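You operate a simulated robot arm through the tools that you are given. There is no shell and no other tool. Be economical: measure what you need, move in short steps, check, and stop when the job is done.

The job below is to be done with a simulated robot arm. You get a single attempt, and the scene is never put back.

JOB
Clear the red stop and make the line ready again.
Fine: black line knob to OFF first, pull out the red stop button, press RESET till the red lamp is out, then knob back to AUTO; no start. Where these are worked on the way, their far stop is far enough and under half their travel is too little: black line knob.

It is judged by the outcome, as a careful person would: the job done as asked, and still so three seconds after it is handed in. It fails if anything else is knocked over, pushed out of place, dropped, spilled or broken.

ROBOT AND FRAMES
A 6-joint arm with a two-finger parallel gripper, fixed in place. Base frame: the origin is at the foot of the arm, x ahead of it, y to its left, z up. Units: m, degrees, N and s.
With the tool pointing down near the work surface it reaches from about 0.2 to 0.62 m from the base axis. Its first joint turns from -66.0 to 66.0 degrees. Payload 2.7 kg.
The TCP is the grasp point between the finger pads, 0.023 m short of the fingertips. In the tool frame z runs along the fingers and y along their closing line. The gripper opens to 0.094 m. The fingers are 0.038 m wide and 0.01 m thick; the gripper's body (0.054 by 0.096 m) begins 0.039 m behind the TCP.
Orientation is that of the tool frame in the base frame, as a unit quaternion [x, y, z, w]. With the fingers straight down and closing along the base's y, the tool's x points along the base's -x, its y along +y and its z along -z.

CONTROLS
- The arm moves only by the tool servo_tool. Its argument "plan" is a list of rows, each a list of 7 numbers: the gripper command, from -1 (shut) to 1 (fully open), values between in proportion, then the shift along the tool's x, y, z in units of 20 mm (1.0 is 20 mm), then the turn, a rotation vector about the tool's x, y, z in units of 8 degrees (1.0 is 8 degrees). In form: [[jaw, x, y, z, wx, wy, wz], ...]. A call has 1 to 12 rows; each row shifts and turns the commanded pose from where the row before left it, along the tool's axes as they then stand. A call with a number of a shift or a turn outside -1 to 1 is refused whole. Rows are played at 5 a second. More than 0.05 m and 8.6 degrees between two rows, or a gripper value outside its range, and nothing of the call is played. Where a pose cannot be reached the arm comes as near as it can. A force on the tool above 90 N (or 10 N above the force at the start of the call, whichever is more), or a blocked arm, ends the call early, and 0.2 s more pass. The fingers move at their own pace (about 0.045 m/s each) and stop on an object; they squeeze with about 23 N. The grip force told is the motor's: it shows also when the fingers shut on nothing. Time passes only in rows, and 0.2 s behind the last, so rows that do not move let the fingers close. It gives the time, the measured TCP pose, the force on the tool (base axes), the opening and the grip force at its end, in the units of the frame above (readings bear some noise), with the torque about the TCP (base axes, N m) and any sound that the robot's microphone picked up.
- Cameras (640 x 400 px; columns grow to the right, rows downward): "scene" is fixed at [0.0538, -0.4144, 1.4279]; the picture's right is [0.94, -0.35, 0.00], its down [-0.12, -0.33, -0.94] and it looks along [0.32, 0.88, -0.35] (base axes); focal length 362 px, centre (320, 200). "wrist" rides on the gripper at [0.086, 0.016, -0.074] in the tool frame; the picture's right is [-0.18, 0.98, 0.00], its down [-0.58, -0.11, -0.81] and it looks along [-0.79, -0.15, 0.59] (tool axes); focal length 243 px, centre (320, 200). There is no depth. A picture from a camera that has moved, and an enlarged one, comes with that camera's place and axes in the base frame and with its lens.
- camera(camera): a new picture of that camera. It takes no simulated time.
- inspect(camera, box): a new picture of the part [left, top, right, bottom] of that camera's present view, enlarged. It takes no simulated time.
- job_done(): hands the job in; it is judged then, once.

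Go step by step. Nothing tells you positions but the pictures and the camera data: compare them with the known pose of the tool, close in by small moves and look again before you grip or let go. The budget is 120 turns and 84 pictures, counting those below and the enlarged ones. Unless the task says otherwise, let go and move clear before handing in, and close with one line.

The tools are called after "Call:" as name(argument=value, ...) on one line, values as JSON. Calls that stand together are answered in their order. servo_tool: Moves the arm, as the interface text tells. Its arguments: {"type":"object","properties":{"plan":{"type":"array","items":{"type":"array","items":{"type":"number"}}}},"required":["plan"]} The other tools are called the same way: camera (camera) takes a picture; inspect (camera, box) takes an enlarged picture of a part of a camera's view; job_done () hands the job in.

At the start:

```text
time_s: 0.0
tool_pos: [0.3452, 0.096, 1.2851]
tcp_rot: [0.0, 1.0, 0.0, 0.0]
ft_force: [-0.6, -0.2, 0.1]
moment: [0.0, 0.0, 0.01]
finger_gap: 0.0942
grip_force: 0.0
```

scene: 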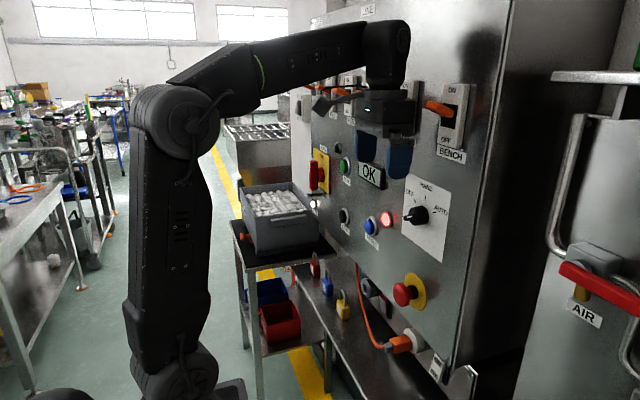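
wrist: 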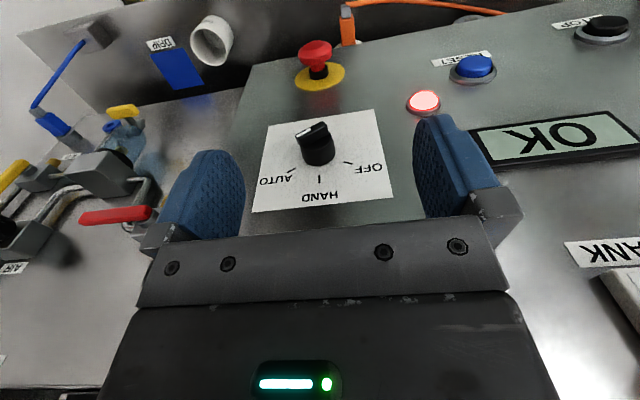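

I see the panel facing the arm: the knob is near (0.41, 0.08, 1.18), the red stop near (0.40, 0.08, 1.01) and RESET near (0.425, 0.26, 1.07). I'll look closer before moving.

Call:
inspect(camera="scene", box=[330, 160, 470, 330])

Call:
inspect(camera="wrist", box=[230, 20, 500, 220])

```text
2.35 times, centred on (400, 245) of scene
camera zoom: at [0.0538, -0.4144, 1.4279], right [0.94, -0.35, 0.0], down [-0.12, -0.33, -0.94], along [0.32, 0.88, -0.35], focal length 852 px, centre (132, 94)
```

zoom: 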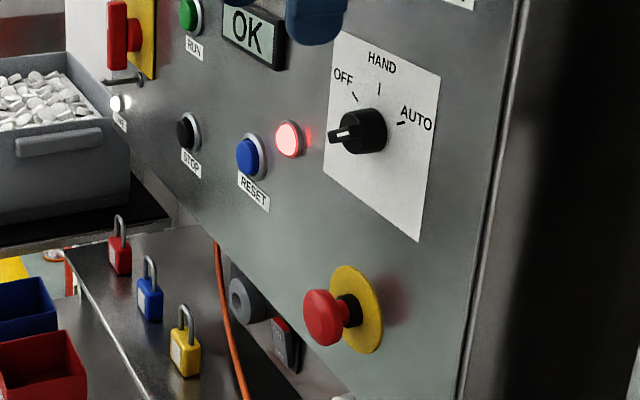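

```text
2.00 times, centred on (365, 120) of wrist
camera zoom: at [0.2592, 0.1134, 1.3587], right [0.18, 0.98, 0.0], down [0.58, -0.11, 0.81], along [0.79, -0.15, -0.59], focal length 485 px, centre (230, 360)
```

zoom: 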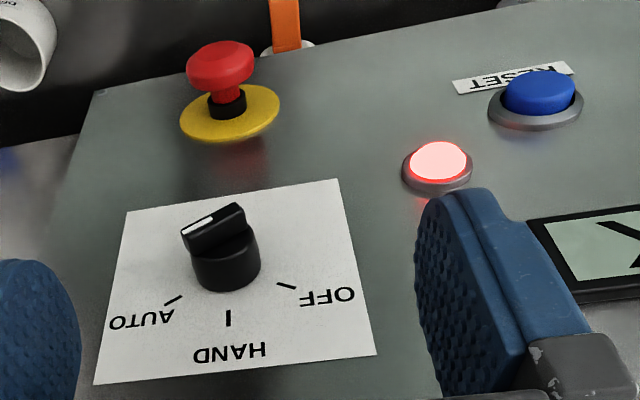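

The knob sits at AUTO, its stripe toward AUTO in the wrist view, and the red lamp is lit. I'll tilt the tool towards the panel in place and check that the arm follows.

Call:
servo_tool(plan=[[1, 0, 0, 0, 0, -1, 0], [1, 0, 0, 0, 0, -1, 0], [1, 0, 0, 0, 0, -1, 0], [1, 0, 0, 0, 0, -1, 0], [1, 0, 0, 0, 0, -1, 0], [1, 0, 0, 0, 0, -1, 0]])

```text
time_s: 1.4
tool_pos: [0.3453, 0.0966, 1.2858]
tcp_rot: [0.0, 0.913, 0.0, 0.408]
ft_force: [0.1, -0.1, 0.0]
moment: [-0.01, -0.01, -0.01]
finger_gap: 0.0943
grip_force: 0.1
```

It follows fine; continuing to horizontal.

Call:
servo_tool(plan=[[1, 0, 0, 0, 0, -1, 0], [1, 0, 0, 0, 0, -1, 0], [1, 0, 0, 0, 0, -1, 0], [1, 0, 0, 0, 0, -1, 0], [1, 0, 0, 0, 0, -1, 0], [1, 0, 0, 0, 0, -0.25, 0]])

Call:
camera(camera="scene")

Call:
camera(camera="wrist")

```text
time_s: 2.8
tool_pos: [0.3452, 0.0947, 1.2834]
tcp_rot: [0.0, 0.707, 0.0, 0.707]
ft_force: [1.2, -0.4, -0.5]
moment: [-0.01, 0.04, 0.01]
finger_gap: 0.094
grip_force: 0.1
```

```text
79 pictures are left
```

scene: 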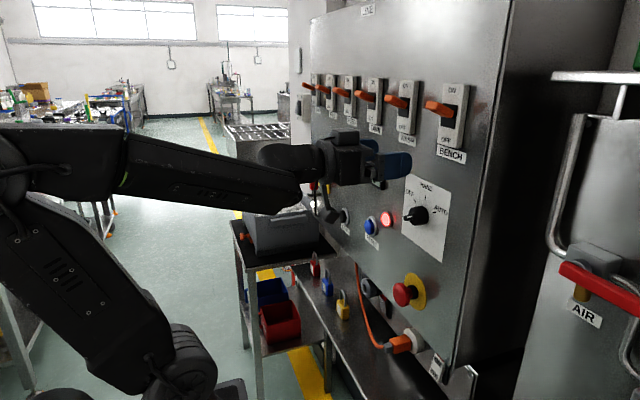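

```text
78 pictures are left
camera wrist: at [0.271, 0.1131, 1.1971], right [0.0, 0.98, 0.18], down [-0.81, -0.11, 0.58], along [0.59, -0.15, 0.79], focal length 243 px, centre (320, 200)
```

wrist: 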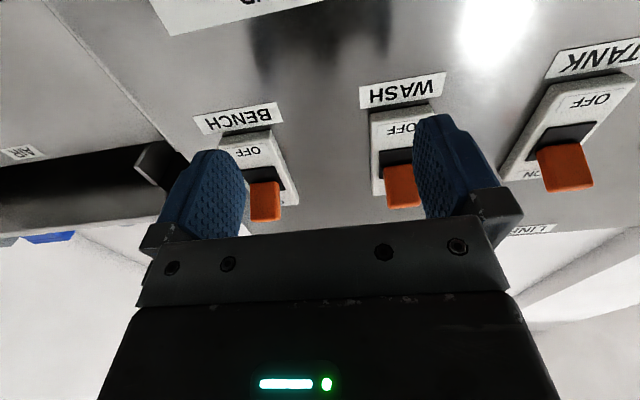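

The tool is now horizontal, facing the panel, with the orange switches well above at z≈1.37. I'll descend to knob height, still short of it, and look.

Call:
servo_tool(plan=[[1, 1, -0.2, -1, 0, 0, 0], [1, 1, -0.2, 0, 0, 0, 0], [1, 1, -0.2, 0, 0, 0, 0], [1, 1, -0.15, 0, 0, 0, 0], [1, 1, 0, 0, 0, 0, 0], [1, 0, 0, 0, 0, 0, 0]])

Call:
camera(camera="scene")

Call:
camera(camera="wrist")

```text
time_s: 4.2
tool_pos: [0.3565, 0.0762, 1.208]
tcp_rot: [0.001, 0.707, -0.001, 0.707]
ft_force: [0.8, -1.1, 0.5]
moment: [0.03, 0.01, -0.01]
finger_gap: 0.0938
grip_force: 0.0
out of reach, approached as far as the arm can: row 3, 4, 5
```

```text
77 pictures are left
```

scene: 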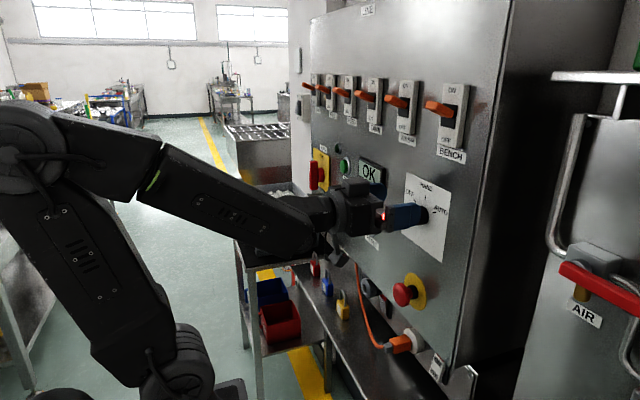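

```text
76 pictures are left
camera wrist: at [0.2823, 0.0942, 1.1206], right [0.0, 0.98, 0.18], down [-0.81, -0.11, 0.58], along [0.59, -0.15, 0.79], focal length 243 px, centre (320, 200)
```

wrist: 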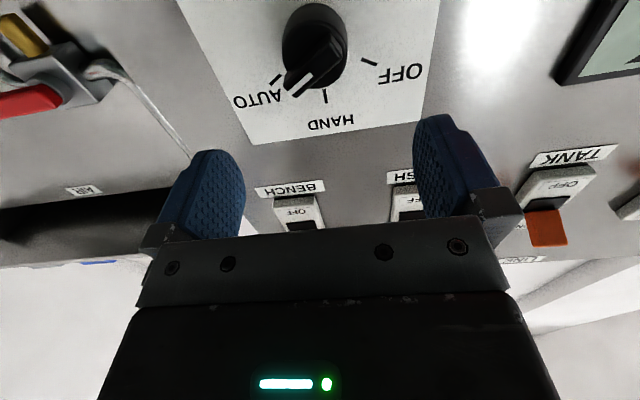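

The arm can't come closer in than about x=0.356 here, but that is in front of the panel, so it's fine. I place the knob axis near y=0.082, z=1.178 with the panel at x≈0.43, and I'll zoom in on the knob shape.

Call:
inspect(camera="wrist", box=[220, 0, 440, 140])

Call:
inspect(camera="scene", box=[370, 160, 460, 250])

```text
2.86 times, centred on (330, 70) of wrist
camera zoom: at [0.2823, 0.0942, 1.1206], right [0.0, 0.98, 0.18], down [-0.81, -0.11, 0.58], along [0.59, -0.15, 0.79], focal length 693 px, centre (291, 571)
```

zoom: 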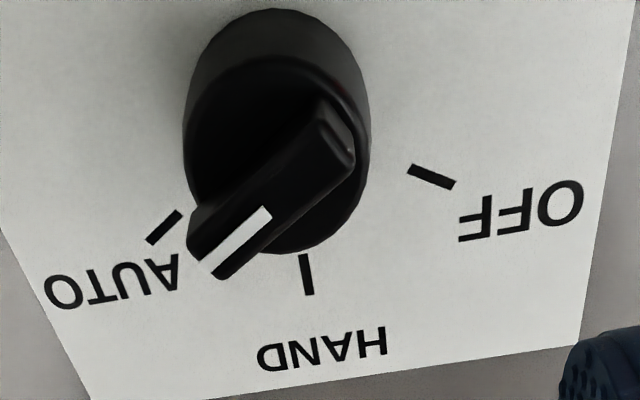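

```text
4.44 times, centred on (415, 205) of scene
camera zoom: at [0.0538, -0.4144, 1.4279], right [0.94, -0.35, 0.0], down [-0.12, -0.33, -0.94], along [0.32, 0.88, -0.35], focal length 1610 px, centre (-102, 178)
```

zoom: 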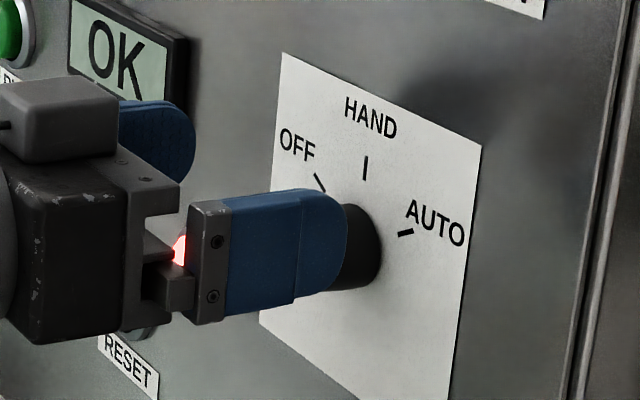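

The bar clearly points to AUTO (about 57° from vertical), centred near y=0.080, z=1.176. I'll roll the gripper +56° so the fingers straddle the bar, staying short of it.

Call:
servo_tool(plan=[[1, 0, 0, 0, 0, 0, 1], [1, 0, 0, 0, 0, 0, 1], [1, 0, 0, 0, 0, 0, 1], [1, 0, 0, 0, 0, 0, 1], [1, 0, 0, 0, 0, 0, 1], [1, 0, 0, 0, 0, 0, 1], [1, 0, 0, 0, 0, 0, 1]])

Call:
camera(camera="wrist")

Call:
camera(camera="scene")

```text
time_s: 5.8
tool_pos: [0.2869, 0.1268, 1.2969]
tcp_rot: [0.333, 0.625, 0.33, 0.623]
ft_force: [0.0, 0.0, -0.5]
moment: [-0.01, 0.0, 0.03]
finger_gap: 0.0941
grip_force: 0.0
out of reach, approached as far as the arm can: row 1, 2, 3, 4, 5, 6, 7
```

```text
73 pictures are left
camera wrist: at [0.2128, 0.2098, 1.2619], right [0.0, 0.4, 0.92], down [-0.81, -0.54, 0.24], along [0.59, -0.74, 0.32], focal length 243 px, centre (320, 200)
```

wrist: 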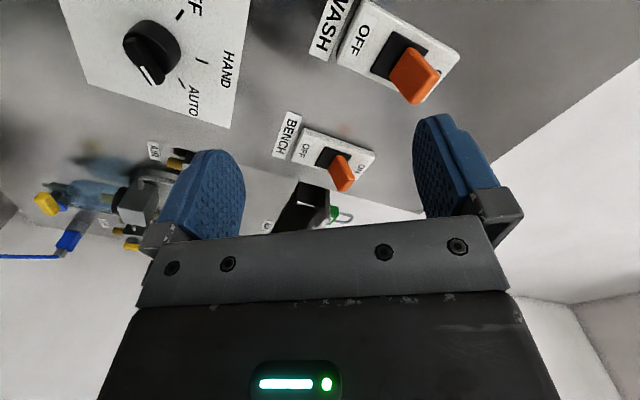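

```text
72 pictures are left
```

scene: 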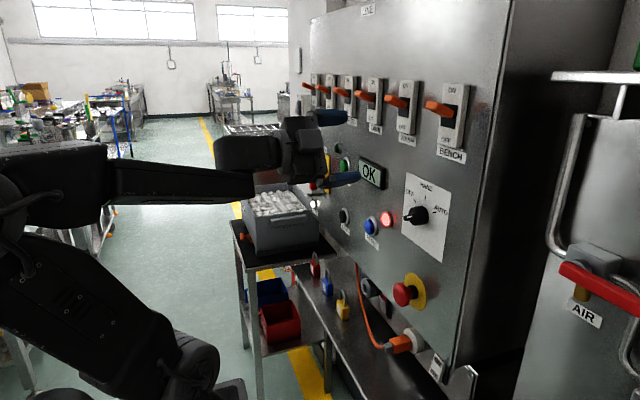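

The pose was out of reach so the arm drifted, though orientation is right. I'll command the pose up and forward to (0.36, 0.08, 1.25), where it should be reachable, and check.

Call:
servo_tool(plan=[[1, -0.65, 0.97, 0.6, 0, 0, 0], [1, -0.65, 0.97, 0.6, 0, 0, 0], [1, -0.65, 0.96, 0.55, 0, 0, 0], [1, 0, 0, 0, 0, 0, 0]])

```text
time_s: 6.8
tool_pos: [0.3214, 0.1285, 1.368]
tcp_rot: [0.332, 0.624, 0.332, 0.624]
ft_force: [0.5, 0.6, -0.6]
moment: [-0.01, 0.02, 0.01]
finger_gap: 0.0939
grip_force: 0.0
```

Commands restart from the actual pose; good. Moving now to (0.36, 0.08, 1.25).

Call:
servo_tool(plan=[[1, 0.184, -0.893, 0, 0, 0, 0], [1, 0.184, -0.893, 0.1, 0, 0, 0], [1, 0.184, -0.893, 0.35, 0, 0, 0], [1, 0.184, -0.893, 0.5, 0, 0, 0], [1, 0.184, -0.893, 0.5, 0, 0, 0], [1, 0.184, -0.893, 0.5, 0, 0, 0], [1, 0.184, -0.893, 0, 0, 0, 0], [1, 0, 0, 0, 0, 0, 0]])

```text
time_s: 8.6
tool_pos: [0.313, 0.1073, 1.3232]
tcp_rot: [0.332, 0.626, 0.33, 0.624]
ft_force: [0.0, 0.4, 0.0]
moment: [-0.02, 0.0, 0.0]
finger_gap: 0.094
grip_force: 0.0
out of reach, approached as far as the arm can: row 3, 4, 5, 6, 7
```

Reach is limited close in; I'll go forward first (tips still clear of switches), then down.

Call:
servo_tool(plan=[[1, 0, 0, 0.8, 0, 0, 0], [1, 0, 0, 0.8, 0, 0, 0], [1, 0.3, -0.5, 0, 0, 0, 0], [1, 0.3, -0.8, 0.2, 0, 0, 0], [1, 0.3, -0.8, 0.2, 0, 0, 0]])

Call:
camera(camera="scene")

```text
time_s: 9.8
tool_pos: [0.319, 0.114, 1.3253]
tcp_rot: [0.332, 0.625, 0.33, 0.624]
ft_force: [0.0, -0.3, -0.4]
moment: [-0.03, 0.0, 0.01]
finger_gap: 0.0941
grip_force: 0.1
out of reach, approached as far as the arm can: row 1, 2, 3, 4, 5
```

```text
71 pictures are left
```

scene: 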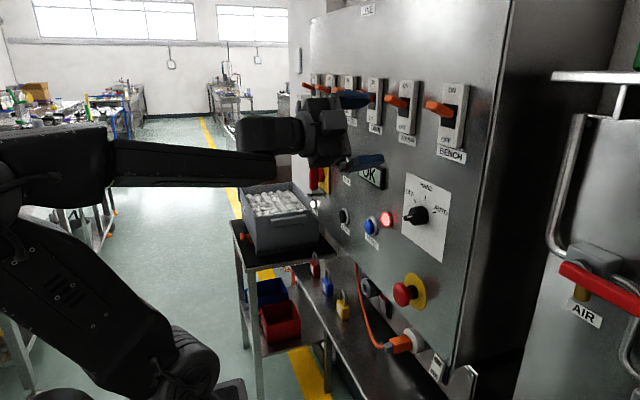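

The arm seems to be near a wrist singularity (forearm aligned with tool). I'll roll back to 0 here, then go down to the knob further forward before rolling.

Call:
servo_tool(plan=[[1, 0, 0, 0, 0, 0, -1], [1, 0, 0, 0, 0, 0, -1], [1, 0, 0, 0, 0, 0, -1], [1, 0, 0, 0, 0, 0, -1], [1, 0, 0, 0, 0, 0, -1], [1, 0, 0, 0, 0, 0, -1], [1, 0, 0, 0, 0, 0, -1], [1, 0, 0, 0, 0, 0, 0]])

```text
time_s: 11.6
tool_pos: [0.3204, 0.1133, 1.3241]
tcp_rot: [0.0, 0.707, -0.001, 0.707]
ft_force: [0.0, 0.3, -0.7]
moment: [-0.03, -0.01, -0.01]
finger_gap: 0.0941
grip_force: 0.1
```

Call:
servo_tool(plan=[[1, 0, -0.33, 1, 0, 0, 0], [1, 0.7, -0.33, 1, 0, 0, 0], [1, 0.7, -0.33, 0, 0, 0, 0], [1, 0.7, -0.33, 0, 0, 0, 0], [1, 0.7, -0.33, 0, 0, 0, 0], [1, 0.7, 0, 0, 0, 0, 0], [1, 0.7, 0, 0, 0, 0, 0], [1, 0, 0, 0, 0, 0, 0]])

```text
time_s: 13.4
tool_pos: [0.3614, 0.081, 1.2389]
tcp_rot: [0.001, 0.707, 0.0, 0.708]
ft_force: [0.2, 0.2, 0.6]
moment: [0.0, 0.0, -0.01]
finger_gap: 0.0943
grip_force: 0.1
```

Reached cleanly. Now try the roll from here in steps.

Call:
servo_tool(plan=[[1, 0, 0, 0, 0, 0, 1], [1, 0, 0, 0, 0, 0, 1], [1, 0, 0, 0, 0, 0, 1], [1, 0, 0, 0, 0, 0, 1]])

```text
time_s: 14.4
tool_pos: [0.3401, 0.1119, 1.2624]
tcp_rot: [0.196, 0.68, 0.194, 0.679]
ft_force: [-0.1, -0.2, 0.7]
moment: [-0.01, -0.02, 0.01]
finger_gap: 0.0942
grip_force: 0.1
out of reach, approached as far as the arm can: row 2, 3, 4
```

Positive roll is joint-limited. I'll roll back and probe how far negative roll goes, since the bar can be gripped 180° flipped as well.

Call:
servo_tool(plan=[[1, 0, 0, 0, 0, 0, -1], [1, 0, 0, 0, 0, 0, -1], [1, 0, 0, 0, 0, 0, -1], [1, 0, 0, 0, 0, 0, -1], [1, 0, 0, 0, 0, 0, -1], [1, 0, 0, 0, 0, 0, -1], [1, 0, 0, 0, 0, 0, -1], [1, 0, 0, 0, 0, 0, -1], [1, 0, 0, 0, 0, 0, -1], [1, 0, 0, 0, 0, 0, -1], [1, 0, 0, 0, 0, 0, -1], [1, 0, 0, 0, 0, 0, -1]])

```text
time_s: 17.0
tool_pos: [0.3407, 0.1134, 1.2629]
tcp_rot: [-0.375, 0.599, -0.376, 0.6]
ft_force: [0.0, 0.4, 0.3]
moment: [-0.05, -0.02, 0.03]
finger_gap: 0.0939
grip_force: 0.1
```

Call:
servo_tool(plan=[[1, 0, 0, 0, 0, 0, -1], [1, 0, 0, 0, 0, 0, -1], [1, 0, 0, 0, 0, 0, -1], [1, 0, 0, 0, 0, 0, -1], [1, 0, 0, 0, 0, 0, -1], [1, 0, 0, 0, 0, 0, -1], [1, 0, 0, 0, 0, 0, -1], [1, 0, 0, 0, 0, 0, -1], [1, 0, 0, 0, 0, 0, -1], [1, 0, 0, 0, 0, 0, -1], [1, 0, 0, 0, 0, 0, -1], [1, 0, 0, 0, 0, 0, -1]])

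```text
time_s: 19.6
tool_pos: [0.3411, 0.1134, 1.264]
tcp_rot: [0.696, -0.122, 0.697, -0.122]
ft_force: [-0.3, -0.5, -0.1]
moment: [-0.01, -0.03, -0.03]
finger_gap: 0.0939
grip_force: 0.1
```

Rolled to −160° without limits. Continuing to −240° to confirm the full turning range.

Call:
servo_tool(plan=[[1, 0, 0, 0, 0, 0, -1], [1, 0, 0, 0, 0, 0, -1], [1, 0, 0, 0, 0, 0, -1], [1, 0, 0, 0, 0, 0, -1], [1, 0, 0, 0, 0, 0, -1], [1, 0, 0, 0, 0, 0, -1], [1, 0, 0, 0, 0, 0, -1], [1, 0, 0, 0, 0, 0, -1], [1, 0, 0, 0, 0, 0, -1], [1, 0, 0, 0, 0, 0, -1], [1, 0, 0, 0, 0, 0, -0.5]])

```text
time_s: 22.0
tool_pos: [0.3404, 0.112, 1.2633]
tcp_rot: [0.599, 0.375, 0.6, 0.376]
ft_force: [0.1, -0.1, 0.1]
moment: [0.01, 0.0, 0.0]
finger_gap: 0.094
grip_force: 0.1
```

Range to −244° is free. I'll return to −122°, the flipped grip for the bar at AUTO.

Call:
servo_tool(plan=[[1, 0, 0, 0, 0, 0, 1], [1, 0, 0, 0, 0, 0, 1], [1, 0, 0, 0, 0, 0, 1], [1, 0, 0, 0, 0, 0, 1], [1, 0, 0, 0, 0, 0, 1], [1, 0, 0, 0, 0, 0, 1], [1, 0, 0, 0, 0, 0, 1], [1, 0, 0, 0, 0, 0, 1], [1, 0, 0, 0, 0, 0, 1], [1, 0, 0, 0, 0, 0, 1], [1, 0, 0, 0, 0, 0, 1], [1, 0, 0, 0, 0, 0, 1]])

Call:
servo_tool(plan=[[1, 0, 0, 0, 0, 0, 1], [1, 0, 0, 0, 0, 0, 1], [1, 0, 0, 0, 0, 0, 1], [1, 0, 0, 0.5, 0, 0, 0.25], [1, 0, 0, 0.5, 0, 0, 0]])

```text
time_s: 24.6
tool_pos: [0.3407, 0.1125, 1.2634]
tcp_rot: [0.679, -0.196, 0.68, -0.196]
ft_force: [0.3, 1.0, 0.1]
moment: [0.0, -0.01, 0.03]
finger_gap: 0.094
grip_force: 0.1
```

```text
time_s: 25.8
tool_pos: [0.3607, 0.1118, 1.2637]
tcp_rot: [0.618, -0.344, 0.618, -0.343]
ft_force: [0.4, -0.5, -0.3]
moment: [0.0, 0.02, 0.03]
finger_gap: 0.094
grip_force: 0.1
```

Call:
servo_tool(plan=[[1, -0.195, 0.916, 0.05, 0, 0, 0], [1, -0.195, 0.916, 0.05, 0, 0, 0], [1, -0.195, 0.916, 0.05, 0, 0, 0], [1, -0.195, 0.916, 0.05, 0, 0, 0], [1, -0.195, 0.916, 0.05, 0, 0, 0], [1, 0, 0, 0, 0, 0, 0]])

Call:
camera(camera="wrist")

Call:
inspect(camera="scene", box=[320, 150, 470, 260])

```text
time_s: 27.2
tool_pos: [0.3735, 0.0861, 1.1812]
tcp_rot: [0.618, -0.344, 0.619, -0.34]
ft_force: [-0.5, 0.8, 0.0]
moment: [0.0, 0.01, 0.0]
finger_gap: 0.0937
grip_force: 0.1
out of reach, approached as far as the arm can: row 5
```

```text
70 pictures are left
camera wrist: at [0.2982, 0.0048, 1.2124], right [0.0, -0.36, -0.93], down [-0.8, 0.55, -0.22], along [0.59, 0.75, -0.29], focal length 243 px, centre (320, 200)
```

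wrist: 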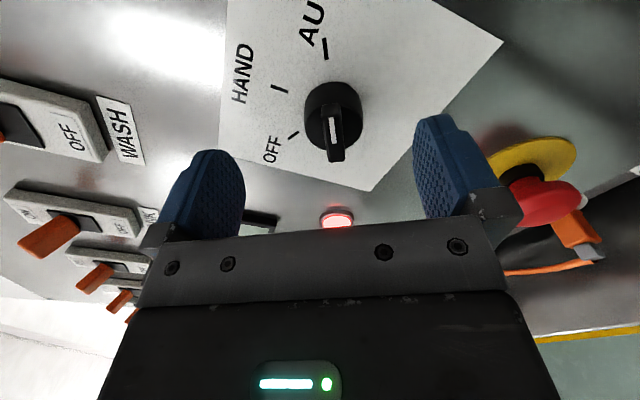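

```text
3.64 times, centred on (395, 205) of scene
camera zoom: at [0.0538, -0.4144, 1.4279], right [0.94, -0.35, 0.0], down [-0.12, -0.33, -0.94], along [0.32, 0.88, -0.35], focal length 1318 px, centre (47, 182)
```

zoom: 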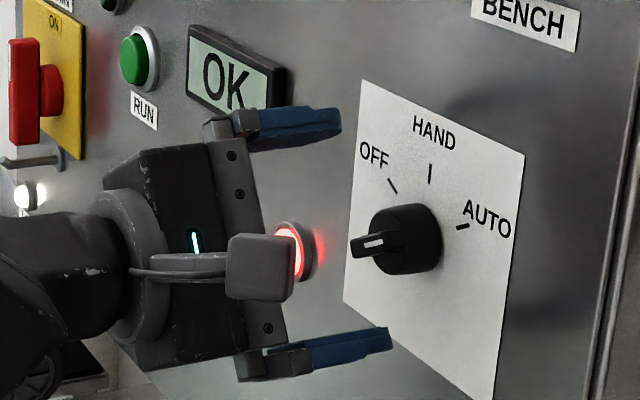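

The fingers straddle the bar and it lines up with the grip. I'll centre on it, advance so the tips overlap the bar by about 10 mm, and look before closing.

Call:
servo_tool(plan=[[1, 0.1, 0.2, 0.35, 0, 0, 0], [1, 0.07, 0.19, 0.35, 0, 0, 0], [1, 0, 0, 0, 0, 0, 0]])

Call:
camera(camera="wrist")

Call:
inspect(camera="scene", box=[350, 160, 450, 250])

```text
time_s: 28.0
tool_pos: [0.3847, 0.0893, 1.1788]
tcp_rot: [0.618, -0.344, 0.619, -0.341]
ft_force: [0.9, -0.1, -0.6]
moment: [0.05, -0.02, 0.0]
finger_gap: 0.0941
grip_force: 0.0
out of reach, approached as far as the arm can: row 1, 2
```

```text
68 pictures are left
camera wrist: at [0.3102, 0.0079, 1.2098], right [0.0, -0.36, -0.93], down [-0.8, 0.55, -0.22], along [0.59, 0.75, -0.29], focal length 243 px, centre (320, 200)
```

wrist: 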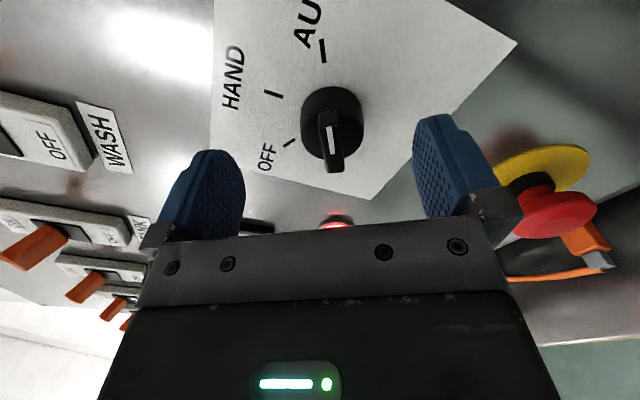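

```text
4.44 times, centred on (400, 205) of scene
camera zoom: at [0.0538, -0.4144, 1.4279], right [0.94, -0.35, 0.0], down [-0.12, -0.33, -0.94], along [0.32, 0.88, -0.35], focal length 1610 px, centre (-36, 178)
```

zoom: 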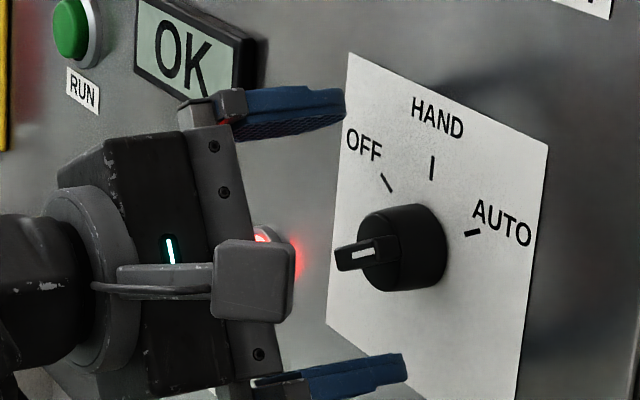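

The arm is drifting in y instead of centring; I'll look at the arm configuration to understand the limit.

Call:
camera(camera="scene")

```text
66 pictures are left
```

scene: 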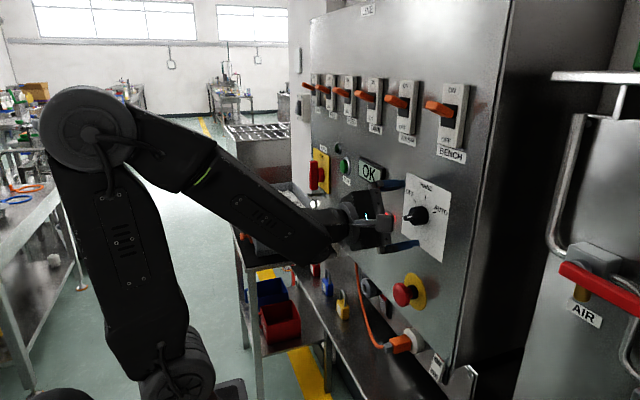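

Call:
servo_tool(plan=[[1, 0, 0, 0.25, 0, 0, 0], [1, 0, 0, 0, 0, 0, 0]])

```text
time_s: 28.6
tool_pos: [0.3901, 0.0887, 1.1789]
tcp_rot: [0.618, -0.344, 0.619, -0.341]
ft_force: [0.2, 0.9, -0.2]
moment: [-0.01, 0.03, -0.05]
finger_gap: 0.0942
grip_force: 0.1
```

Call:
servo_tool(plan=[[1, 0.16, 0.17, 0, 0, 0, 0], [1, 0.16, 0.17, 0, 0, 0, 0], [1, 0, 0, 0, 0, 0, 0]])

Call:
inspect(camera="scene", box=[370, 170, 450, 250])

Call:
inspect(camera="wrist", box=[180, 40, 480, 240])

```text
time_s: 29.4
tool_pos: [0.3889, 0.0899, 1.1795]
tcp_rot: [0.618, -0.344, 0.619, -0.341]
ft_force: [1.0, 1.3, 0.4]
moment: [0.02, 0.04, -0.01]
finger_gap: 0.0942
grip_force: 0.0
out of reach, approached as far as the arm can: row 1, 2
```

```text
5.00 times, centred on (410, 210) of scene
camera zoom: at [0.0538, -0.4144, 1.4279], right [0.94, -0.35, 0.0], down [-0.12, -0.33, -0.94], along [0.32, 0.88, -0.35], focal length 1812 px, centre (-130, 150)
```

zoom: 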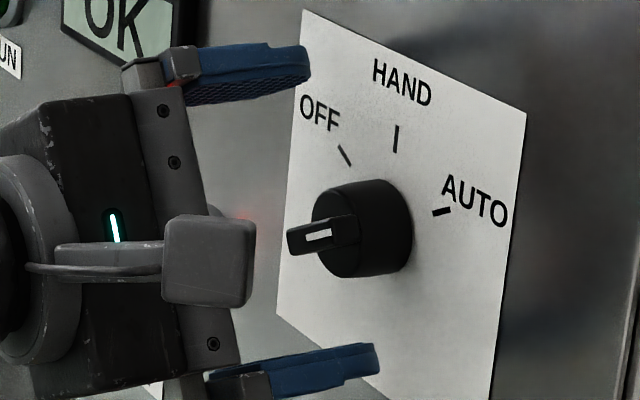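

```text
2.00 times, centred on (330, 140) of wrist
camera zoom: at [0.3152, 0.0089, 1.2102], right [0.0, -0.36, -0.93], down [-0.8, 0.55, -0.22], along [0.59, 0.75, -0.29], focal length 485 px, centre (300, 320)
```

zoom: 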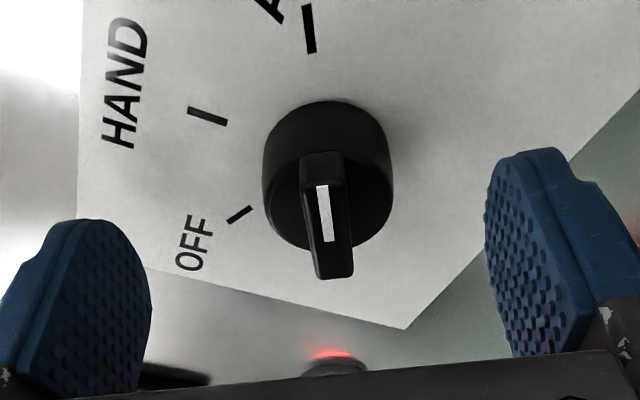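

Moving forward works but moving −y doesn't. I'll test whether it depends on roll: roll +16° and try −y again.

Call:
servo_tool(plan=[[1, 0, 0, 0, 0, 0, 1], [1, 0, 0, 0, 0, 0, 1], [1, 0.24, 0.07, 0, 0, 0, 0], [1, 0.24, 0.07, 0, 0, 0, 0]])

```text
time_s: 30.4
tool_pos: [0.3903, 0.0895, 1.1782]
tcp_rot: [0.564, -0.427, 0.564, -0.426]
ft_force: [1.1, 0.7, 0.5]
moment: [0.01, 0.04, 0.01]
finger_gap: 0.094
grip_force: 0.2
out of reach, approached as far as the arm can: row 3, 4
```

The limit looks like the wrist's flip (j4/j5) at small arm azimuth, independent of roll. I'll retreat, get the tool pitched down and into the arm plane at y≈0, then pitch back up so the wrist passes through straight in the other branch.

Call:
servo_tool(plan=[[1, 0, 0, -0.9, 0, 0, 0], [1, 0.08, -0.9, -0.2, 0, 0, 0], [1, 0.08, -0.9, -0.2, 0, 0, 0], [1, 0.08, -0.9, -0.2, 0, 0, 0], [1, 0.08, -0.9, -0.2, 0, 0, 0], [1, 0.08, -0.9, -0.2, 0, 0, 0], [1, 0.08, -0.9, -0.2, 0, 0, 0], [1, 0.08, -0.8, -0.2, 0, 0, 0]])

Call:
servo_tool(plan=[[1, 0, 0, 0, 0, 0, 1], [1, 0, 0, 0, 0, 0, 1], [1, 0, 0, 0, 0, 0, 1], [1, 0, 0, 0, 0, 0, 1], [1, 0, 0, 0, 0, 0, 1], [1, 0, 0, 0, 0, 0, 1], [1, 0, 0, 0, 0, 0, 1], [1, 0, 0, 0, 0, 0, 1], [1, 0, 0, 0, 0, 0, 1], [1, 0, 0, 0, 0, 0, 1], [1, 0, 0, 0, 0, 0, 1], [1, 0, 0, 0, 0, 0, 1]])

```text
time_s: 32.2
tool_pos: [0.3429, 0.1124, 1.3014]
tcp_rot: [0.565, -0.426, 0.565, -0.425]
ft_force: [-1.0, 0.6, 0.4]
moment: [0.0, 0.02, 0.01]
finger_gap: 0.0943
grip_force: 0.1
```

```text
time_s: 34.8
tool_pos: [0.3445, 0.1142, 1.3]
tcp_rot: [-0.059, 0.704, -0.061, 0.705]
ft_force: [1.0, -0.2, -1.3]
moment: [0.0, 0.01, 0.0]
finger_gap: 0.0942
grip_force: 0.0
```

Call:
servo_tool(plan=[[1, 0, 0, 0, 0, 0, 1], [1, 0, 0, 0, 0, 0, 0.2], [1, 0, 0, 0, 0, 1, 0], [1, 0, 0, 0, 0, 1, 0], [1, 0, 0, 0, 0, 1, 0], [1, 0, 0, 0, 0, 1, 0], [1, 0, 0, 0, 0, 1, 0], [1, 0, 0, 0, 0, 1, 0], [1, 0, 0, 0, 0, 1, 0]])

Call:
servo_tool(plan=[[1, 0, -0.95, 0, 0, 0, 0], [1, 0, -0.95, 0, 0, 0, 0], [1, 0, -0.95, 0, 0, 0, 0], [1, 0, -0.95, 0, 0, 0, 0], [1, 0, -0.95, 0, 0, 0, 0], [1, 0, -0.95, 0, 0, 0, 0]])

```text
time_s: 36.8
tool_pos: [0.3444, 0.1147, 1.3002]
tcp_rot: [-0.002, 0.957, -0.003, 0.291]
ft_force: [0.1, -1.5, 0.0]
moment: [0.0, 0.01, 0.03]
finger_gap: 0.0939
grip_force: 0.0
```

```text
time_s: 38.2
tool_pos: [0.3451, 0.0001, 1.3003]
tcp_rot: [-0.002, 0.956, -0.003, 0.293]
ft_force: [-0.2, -0.8, 0.3]
moment: [0.0, 0.0, 0.01]
finger_gap: 0.094
grip_force: 0.1
```

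Call:
servo_tool(plan=[[1, 0, 0, 0, 0, -1, 0], [1, 0, 0, 0, 0, -1, 0], [1, 0, 0, 0, 0, -1, 0], [1, 0, 0, 0, 0, -1, 0], [1, 0, 0, 0, 0, -1, 0], [1, 0, 0, 0, 0, -1, 0], [1, 0, 0, 0.2, 0, -1, 0], [1, 0.8, 0, 0.4, 0, 0, 0], [1, 0.8, 0, 0.4, 0, 0, 0], [1, 0.8, 0, 0.4, 0, 0, 0], [1, 0.8, 0, 0.2, 0, 0, 0], [1, 0.8, 0, 0, 0, 0, 0]])

Call:
camera(camera="scene")

```text
time_s: 40.8
tool_pos: [0.3506, 0.0007, 1.274]
tcp_rot: [-0.002, 0.798, -0.003, 0.602]
ft_force: [-0.8, -1.3, 0.3]
moment: [-0.01, 0.01, -0.01]
finger_gap: 0.0942
grip_force: 0.0
out of reach, approached as far as the arm can: row 6, 7, 9, 10, 11, 12
```

```text
63 pictures are left
```

scene: 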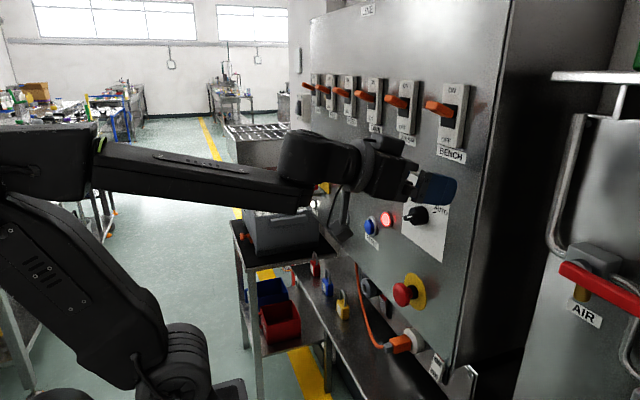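

The wrist pitch joint can't pass through straight, so I go back to the first branch and add a small yaw (−6°, approaching from +y), which should bring the knob within range.

Call:
servo_tool(plan=[[1, 0, 0, -0.3, 0, 1, 0], [1, 0, 0, -0.3, 0, 1, 0], [1, 0, 0, 0, 0, 1, 0], [1, 0, 0.95, 0, 0, 0, 0], [1, 0, 0.95, 0, 0, 0, 0], [1, 0, 0.95, 0, 0, 0, 0], [1, 0, 0.95, 0, 0, 0, 0], [1, 0, 0.95, 0, 0, 0, 0], [1, 0, 0.95, 0, 0, 0, 0], [1, 0, 0, 0, 0, 0, 0]])

```text
time_s: 43.0
tool_pos: [0.338, 0.1148, 1.2783]
tcp_rot: [-0.001, 0.906, -0.004, 0.423]
ft_force: [0.4, 0.1, 0.7]
moment: [-0.01, -0.05, 0.02]
finger_gap: 0.094
grip_force: 0.0
out of reach, approached as far as the arm can: row 1
```

Call:
servo_tool(plan=[[1, 0, 0, 0, 0, -1, 0], [1, 0, 0, 0, 0, -1, 0], [1, 0, 0, 0, 0, -1, 0], [1, 0, 0, 0, 0, -1, 0], [1, 0, 0, 0, 0, -1, 0], [1, 0, 0, 0, 0.75, 0, 0], [1, 0, 0, 0, 0, 0, -1], [1, 0, 0, 0, 0, 0, -1], [1, 0, 0, 0, 0, 0, -1], [1, 0, 0, 0, 0, 0, -1], [1, 0, 0, 0, 0, 0, -1], [1, 0, 0, 0, 0, 0, -1]])

Call:
servo_tool(plan=[[1, 0, 0, 0, 0, 0, -1], [1, 0, 0, 0, 0, 0, -1], [1, 0, 0, 0, 0, 0, -1], [1, 0, 0, 0, 0, 0, -1], [1, 0, 0, 0, 0, 0, -1], [1, 0, 0, 0, 0, 0, -1], [1, 0, 0, 0, 0, 0, -1], [1, 0, 0, 0, 0, 0, -1], [1, 0, 0, 0, 0, 0, -1], [1, 0, 0, 0, 0, 0, -0.25]])

```text
time_s: 45.6
tool_pos: [0.3381, 0.1152, 1.2782]
tcp_rot: [-0.257, 0.658, -0.324, 0.629]
ft_force: [0.4, -0.3, -0.4]
moment: [0.01, -0.02, 0.0]
finger_gap: 0.0941
grip_force: 0.1
```

```text
time_s: 47.8
tool_pos: [0.3385, 0.1154, 1.278]
tcp_rot: [0.601, -0.371, 0.637, -0.308]
ft_force: [0.1, -0.4, -0.9]
moment: [0.01, 0.0, 0.0]
finger_gap: 0.094
grip_force: 0.1
```

Call:
servo_tool(plan=[[1, -0.213, 0.83, 0.3, 0, 0, 0], [1, -0.213, 0.83, 0.3, 0, 0, 0], [1, -0.213, 0.83, 0.3, 0, 0, 0], [1, -0.213, 0.83, 0.3, 0, 0, 0], [1, -0.213, 0.83, 0.3, 0, 0, 0], [1, -0.213, 0.83, 0.3, 0, 0, 0], [1, 0, 0, 0, 0, 0, 0]])

```text
time_s: 49.4
tool_pos: [0.376, 0.0811, 1.182]
tcp_rot: [0.601, -0.373, 0.636, -0.308]
ft_force: [0.2, 0.2, 0.2]
moment: [0.03, -0.01, -0.02]
finger_gap: 0.0939
grip_force: 0.0
out of reach, approached as far as the arm can: row 6
```

Call:
servo_tool(plan=[[1, 0, 0, 0.35, 0, 0, 0], [1, -0.13, 0.25, 0.25, 0, 0, 0], [1, 0, 0, 0, 0, 0, 0]])

Call:
inspect(camera="scene", box=[370, 170, 450, 250])

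Call:
inspect(camera="wrist", box=[180, 40, 480, 240])

```text
time_s: 50.2
tool_pos: [0.3877, 0.0787, 1.1772]
tcp_rot: [0.601, -0.373, 0.637, -0.309]
ft_force: [0.3, 0.0, -0.6]
moment: [-0.02, 0.02, -0.02]
finger_gap: 0.0941
grip_force: 0.2
```

```text
5.00 times, centred on (410, 210) of scene
camera zoom: at [0.0538, -0.4144, 1.4279], right [0.94, -0.35, 0.0], down [-0.12, -0.33, -0.94], along [0.32, 0.88, -0.35], focal length 1812 px, centre (-130, 150)
```

zoom: 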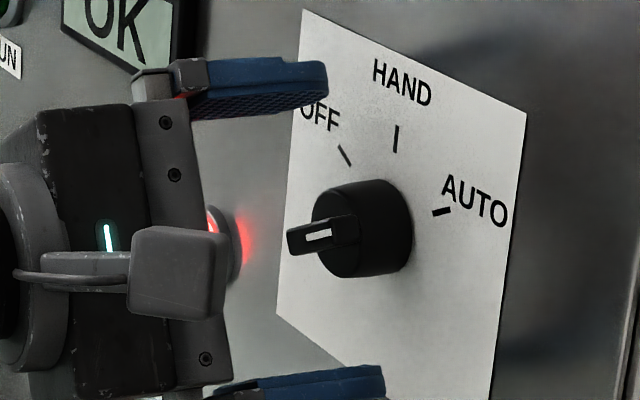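

```text
2.00 times, centred on (330, 140) of wrist
camera zoom: at [0.3056, 0.0067, 1.2085], right [-0.04, -0.37, -0.93], down [-0.74, 0.63, -0.22], along [0.67, 0.68, -0.3], focal length 485 px, centre (300, 320)
```

zoom: 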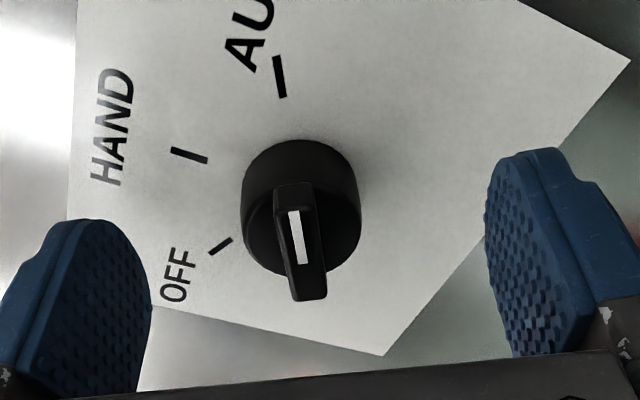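

The fingertips straddle the bar with about 12 mm overlap and are centred within ~2 mm. I'll fine-adjust and close.

Call:
servo_tool(plan=[[0, 0, 0.06, 0, 0, 0, 0.35], [-0.5, 0, 0, 0, 0, 0, 0], [-1, 0, 0, 0, 0, 0, 0], [-1, 0, 0, 0, 0, 0, 0], [-1, 0, 0, 0, 0, 0, 0], [-1, 0, 0, 0, 0, 0, 0], [-1, 0, 0, 0, 0, 0, 0]])

Call:
inspect(camera="scene", box=[370, 170, 450, 250])

Call:
inspect(camera="wrist", box=[180, 40, 480, 240])

```text
time_s: 51.8
tool_pos: [0.388, 0.079, 1.1769]
tcp_rot: [0.591, -0.386, 0.63, -0.325]
ft_force: [4.2, 7.5, 9.7]
moment: [-0.02, -0.18, 0.62]
finger_gap: 0.0336
grip_force: 45.1
```

```text
5.00 times, centred on (410, 210) of scene
camera zoom: at [0.0538, -0.4142, 1.428], right [0.94, -0.35, 0.0], down [-0.12, -0.33, -0.94], along [0.32, 0.88, -0.35], focal length 1812 px, centre (-130, 150)
```

zoom: 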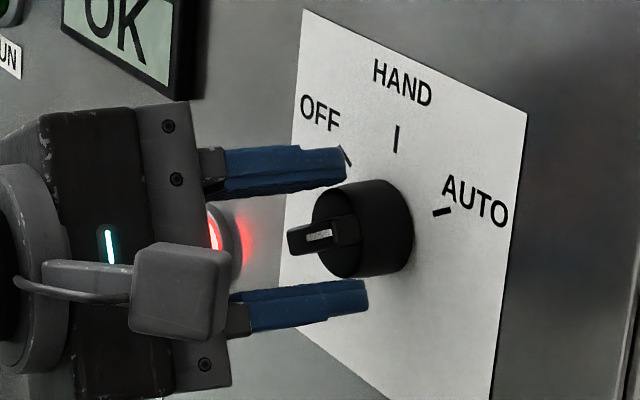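

```text
2.00 times, centred on (330, 140) of wrist
camera zoom: at [0.3054, 0.005, 1.2042], right [-0.03, -0.32, -0.95], down [-0.74, 0.64, -0.2], along [0.67, 0.7, -0.26], focal length 485 px, centre (300, 320)
```

zoom: 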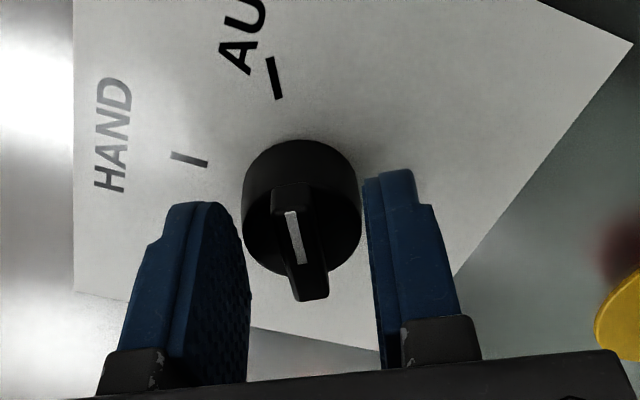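

The tips reached the knob's disc (34 mm) rather than the bar. I'll open a little, back off about 7 mm, nudge centre, and close on the bar itself.

Call:
servo_tool(plan=[[-0.05, 0, 0, 0, 0, 0, 0], [-0.05, 0, -0.07, -0.33, 0, 0, 0], [-0.05, 0, 0, 0, 0, 0, 0], [-1, 0, 0, 0, 0, 0, 0], [-1, 0, 0, 0, 0, 0, 0], [-1, 0, 0, 0, 0, 0, 0], [-1, 0, 0, 0, 0, 0, 0]])

Call:
inspect(camera="scene", box=[370, 170, 450, 250])

Call:
inspect(camera="wrist", box=[180, 40, 480, 240])

```text
time_s: 53.4
tool_pos: [0.3822, 0.08, 1.1764]
tcp_rot: [0.592, -0.387, 0.628, -0.323]
ft_force: [-1.1, -4.9, -5.7]
moment: [-0.08, -0.25, 0.07]
finger_gap: 0.0099
grip_force: 45.2
```

```text
5.00 times, centred on (410, 210) of scene
camera zoom: at [0.0538, -0.4145, 1.4279], right [0.94, -0.35, 0.0], down [-0.12, -0.33, -0.94], along [0.32, 0.88, -0.35], focal length 1812 px, centre (-130, 150)
```

zoom: 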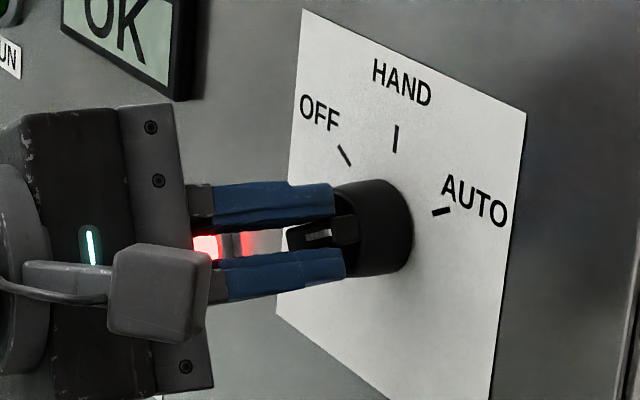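

```text
2.00 times, centred on (330, 140) of wrist
camera zoom: at [0.299, 0.0053, 1.2045], right [-0.03, -0.32, -0.95], down [-0.74, 0.64, -0.19], along [0.67, 0.7, -0.26], focal length 485 px, centre (300, 320)
```

zoom: 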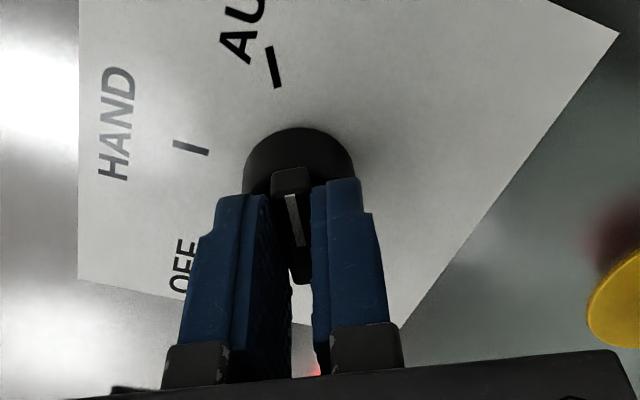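

Now the bar itself is gripped (9.9 mm). Turning toward OFF in small steps while watching the forces.

Call:
servo_tool(plan=[[-1, 0, 0, 0, 0, 0, -0.75], [-1, 0, 0, 0, 0, 0, -0.75], [-1, 0, 0, 0, 0, 0, -0.75], [-1, 0, 0, 0, 0, 0, -0.75]])

Call:
inspect(camera="wrist", box=[180, 40, 480, 240])

```text
time_s: 54.4
tool_pos: [0.3824, 0.0801, 1.1769]
tcp_rot: [0.659, -0.254, 0.684, -0.185]
ft_force: [-2.1, -0.9, -3.3]
moment: [-0.02, -1.23, -0.55]
finger_gap: 0.0104
grip_force: 44.8
```

```text
2.00 times, centred on (330, 140) of wrist
camera zoom: at [0.3011, 0.0249, 1.2366], right [-0.07, -0.68, -0.73], down [-0.76, 0.51, -0.41], along [0.65, 0.52, -0.55], focal length 485 px, centre (300, 320)
```

zoom: 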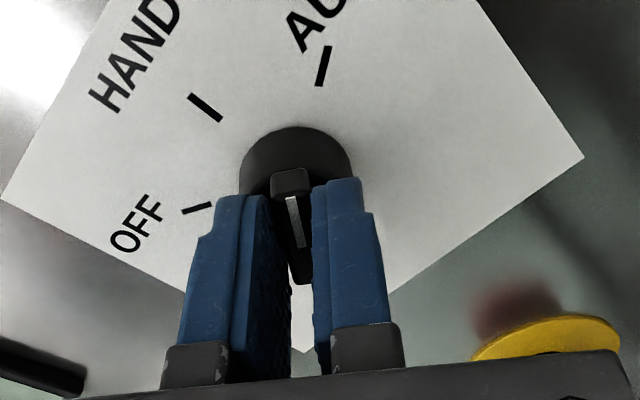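

The knob turns along with the grip. Continuing.

Call:
servo_tool(plan=[[-1, 0, 0, 0, 0, 0, -0.9], [-1, 0, 0, 0, 0, 0, -0.9], [-1, 0, 0, 0, 0, 0, -0.9], [-1, 0, 0, 0, 0, 0, -0.9], [-1, 0, 0, 0, 0, 0, -0.9], [-1, 0, 0, 0, 0, 0, -0.9]])

Call:
inspect(camera="wrist", box=[180, 40, 480, 240])

```text
time_s: 55.8
tool_pos: [0.3818, 0.0819, 1.1783]
tcp_rot: [0.706, 0.01, 0.704, 0.078]
ft_force: [13.9, 22.8, 7.2]
moment: [0.05, -0.91, 0.84]
finger_gap: 0.0106
grip_force: 44.9
```

```text
2.00 times, centred on (330, 140) of wrist
camera zoom: at [0.3062, 0.0852, 1.2649], right [-0.1, -0.99, -0.06], down [-0.8, 0.12, -0.59], along [0.6, -0.01, -0.8], focal length 485 px, centre (300, 320)
```

zoom: 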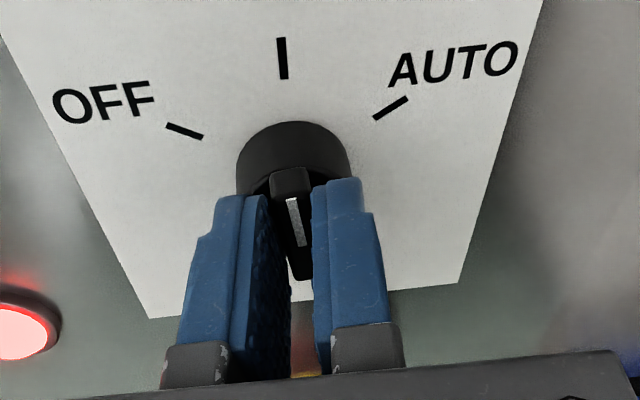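

At HAND now; some side force says the axis is slightly further to +y. I'll nudge 2 mm and continue to OFF.

Call:
servo_tool(plan=[[-1, 0, -0.1, -0.05, 0, 0, -0.9], [-1, 0, 0, 0, 0, 0, -0.9], [-1, 0, 0, 0, 0, 0, -0.9], [-1, 0, 0, 0, 0, 0, -0.9], [-1, 0, 0, 0, 0, 0, -0.9]])

Call:
inspect(camera="wrist", box=[180, 40, 480, 240])

```text
time_s: 57.0
tool_pos: [0.3795, 0.0838, 1.1757]
tcp_rot: [0.669, 0.225, 0.645, 0.293]
ft_force: [-4.2, 22.2, 7.8]
moment: [-0.02, -0.57, 1.19]
finger_gap: 0.0101
grip_force: 44.8
```

```text
2.00 times, centred on (330, 140) of wrist
camera zoom: at [0.3106, 0.1387, 1.2497], right [-0.08, -0.84, 0.54], down [-0.83, -0.24, -0.5], along [0.55, -0.49, -0.68], focal length 485 px, centre (300, 320)
```

zoom: 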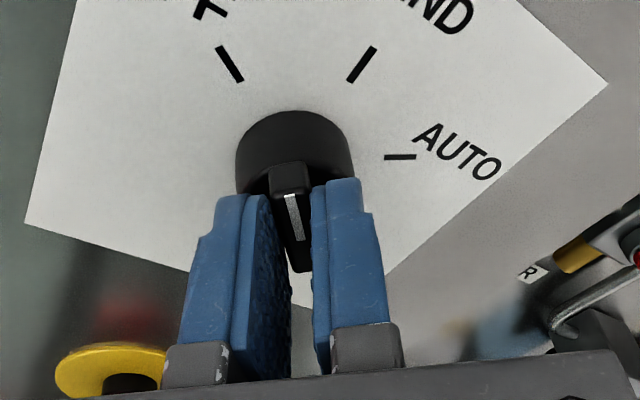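

Call:
servo_tool(plan=[[-1, 0.06, -0.06, 0, 0, 0, -0.8], [-1, 0, 0, 0, 0, 0, -0.8], [-1, 0, 0, 0, 0, 0, -0.8], [-1, 0, 0, 0, 0, 0, -0.4], [-1, 0, 0, 0, 0, 0, 0]])

Call:
inspect(camera="wrist", box=[180, 40, 480, 240])

Call:
inspect(camera="scene", box=[370, 170, 450, 250])

```text
time_s: 58.2
tool_pos: [0.3799, 0.0839, 1.1749]
tcp_rot: [0.616, 0.348, 0.575, 0.411]
ft_force: [-9.7, 2.6, -1.7]
moment: [1.22, 0.27, 0.14]
finger_gap: 0.0101
grip_force: 45.0
```

```text
2.00 times, centred on (330, 140) of wrist
camera zoom: at [0.3139, 0.1634, 1.2262], right [-0.06, -0.58, 0.81], down [-0.85, -0.39, -0.34], along [0.52, -0.72, -0.47], focal length 485 px, centre (300, 320)
```

zoom: 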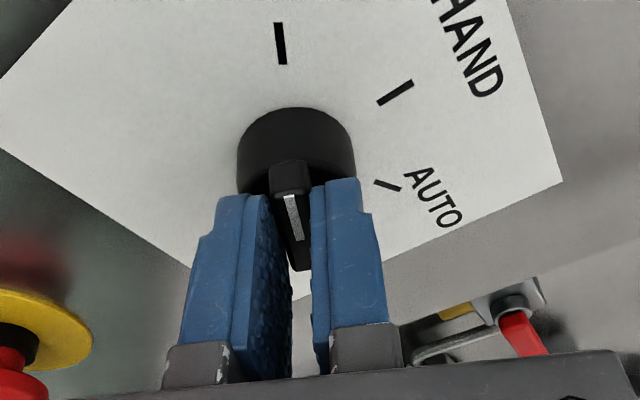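

```text
5.00 times, centred on (410, 210) of scene
camera zoom: at [0.0535, -0.4143, 1.4279], right [0.94, -0.35, 0.0], down [-0.12, -0.33, -0.94], along [0.32, 0.88, -0.35], focal length 1812 px, centre (-130, 150)
```

zoom: 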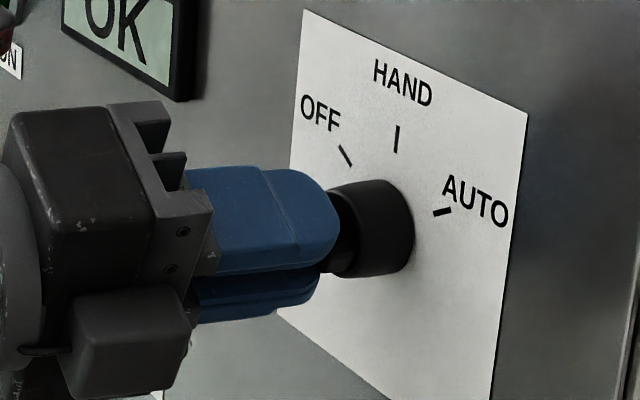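

The torque jumped to 1.2 N·m and the pointer faces OFF: the stop is reached. I'll open, check that the knob stays, and back away.

Call:
servo_tool(plan=[[-1, 0, 0, 0, 0, 0, 0.2], [0.2, 0, 0, 0, 0, 0, 0], [0.2, 0, 0, 0, 0, 0, 0], [0.2, 0, 0, 0, 0, 0, 0], [0.2, 0, 0, -0.9, 0, 0, 0], [0.2, 0, 0, -0.3, 0, 0, 0]])

Call:
inspect(camera="wrist", box=[180, 40, 480, 240])

```text
time_s: 59.6
tool_pos: [0.372, 0.0907, 1.1834]
tcp_rot: [0.62, 0.341, 0.581, 0.403]
ft_force: [0.3, -0.1, -0.5]
moment: [-0.03, -0.01, 0.02]
finger_gap: 0.0564
grip_force: 0.0
out of reach, approached as far as the arm can: row 5, 6
```

```text
2.00 times, centred on (330, 140) of wrist
camera zoom: at [0.3068, 0.1691, 1.2362], right [-0.06, -0.6, 0.8], down [-0.85, -0.39, -0.36], along [0.52, -0.7, -0.49], focal length 485 px, centre (300, 320)
```

zoom: 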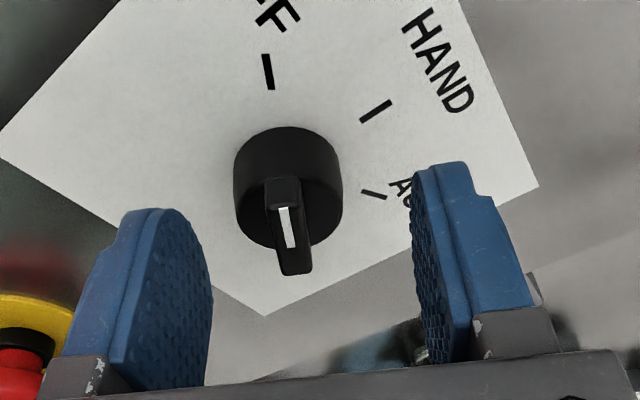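

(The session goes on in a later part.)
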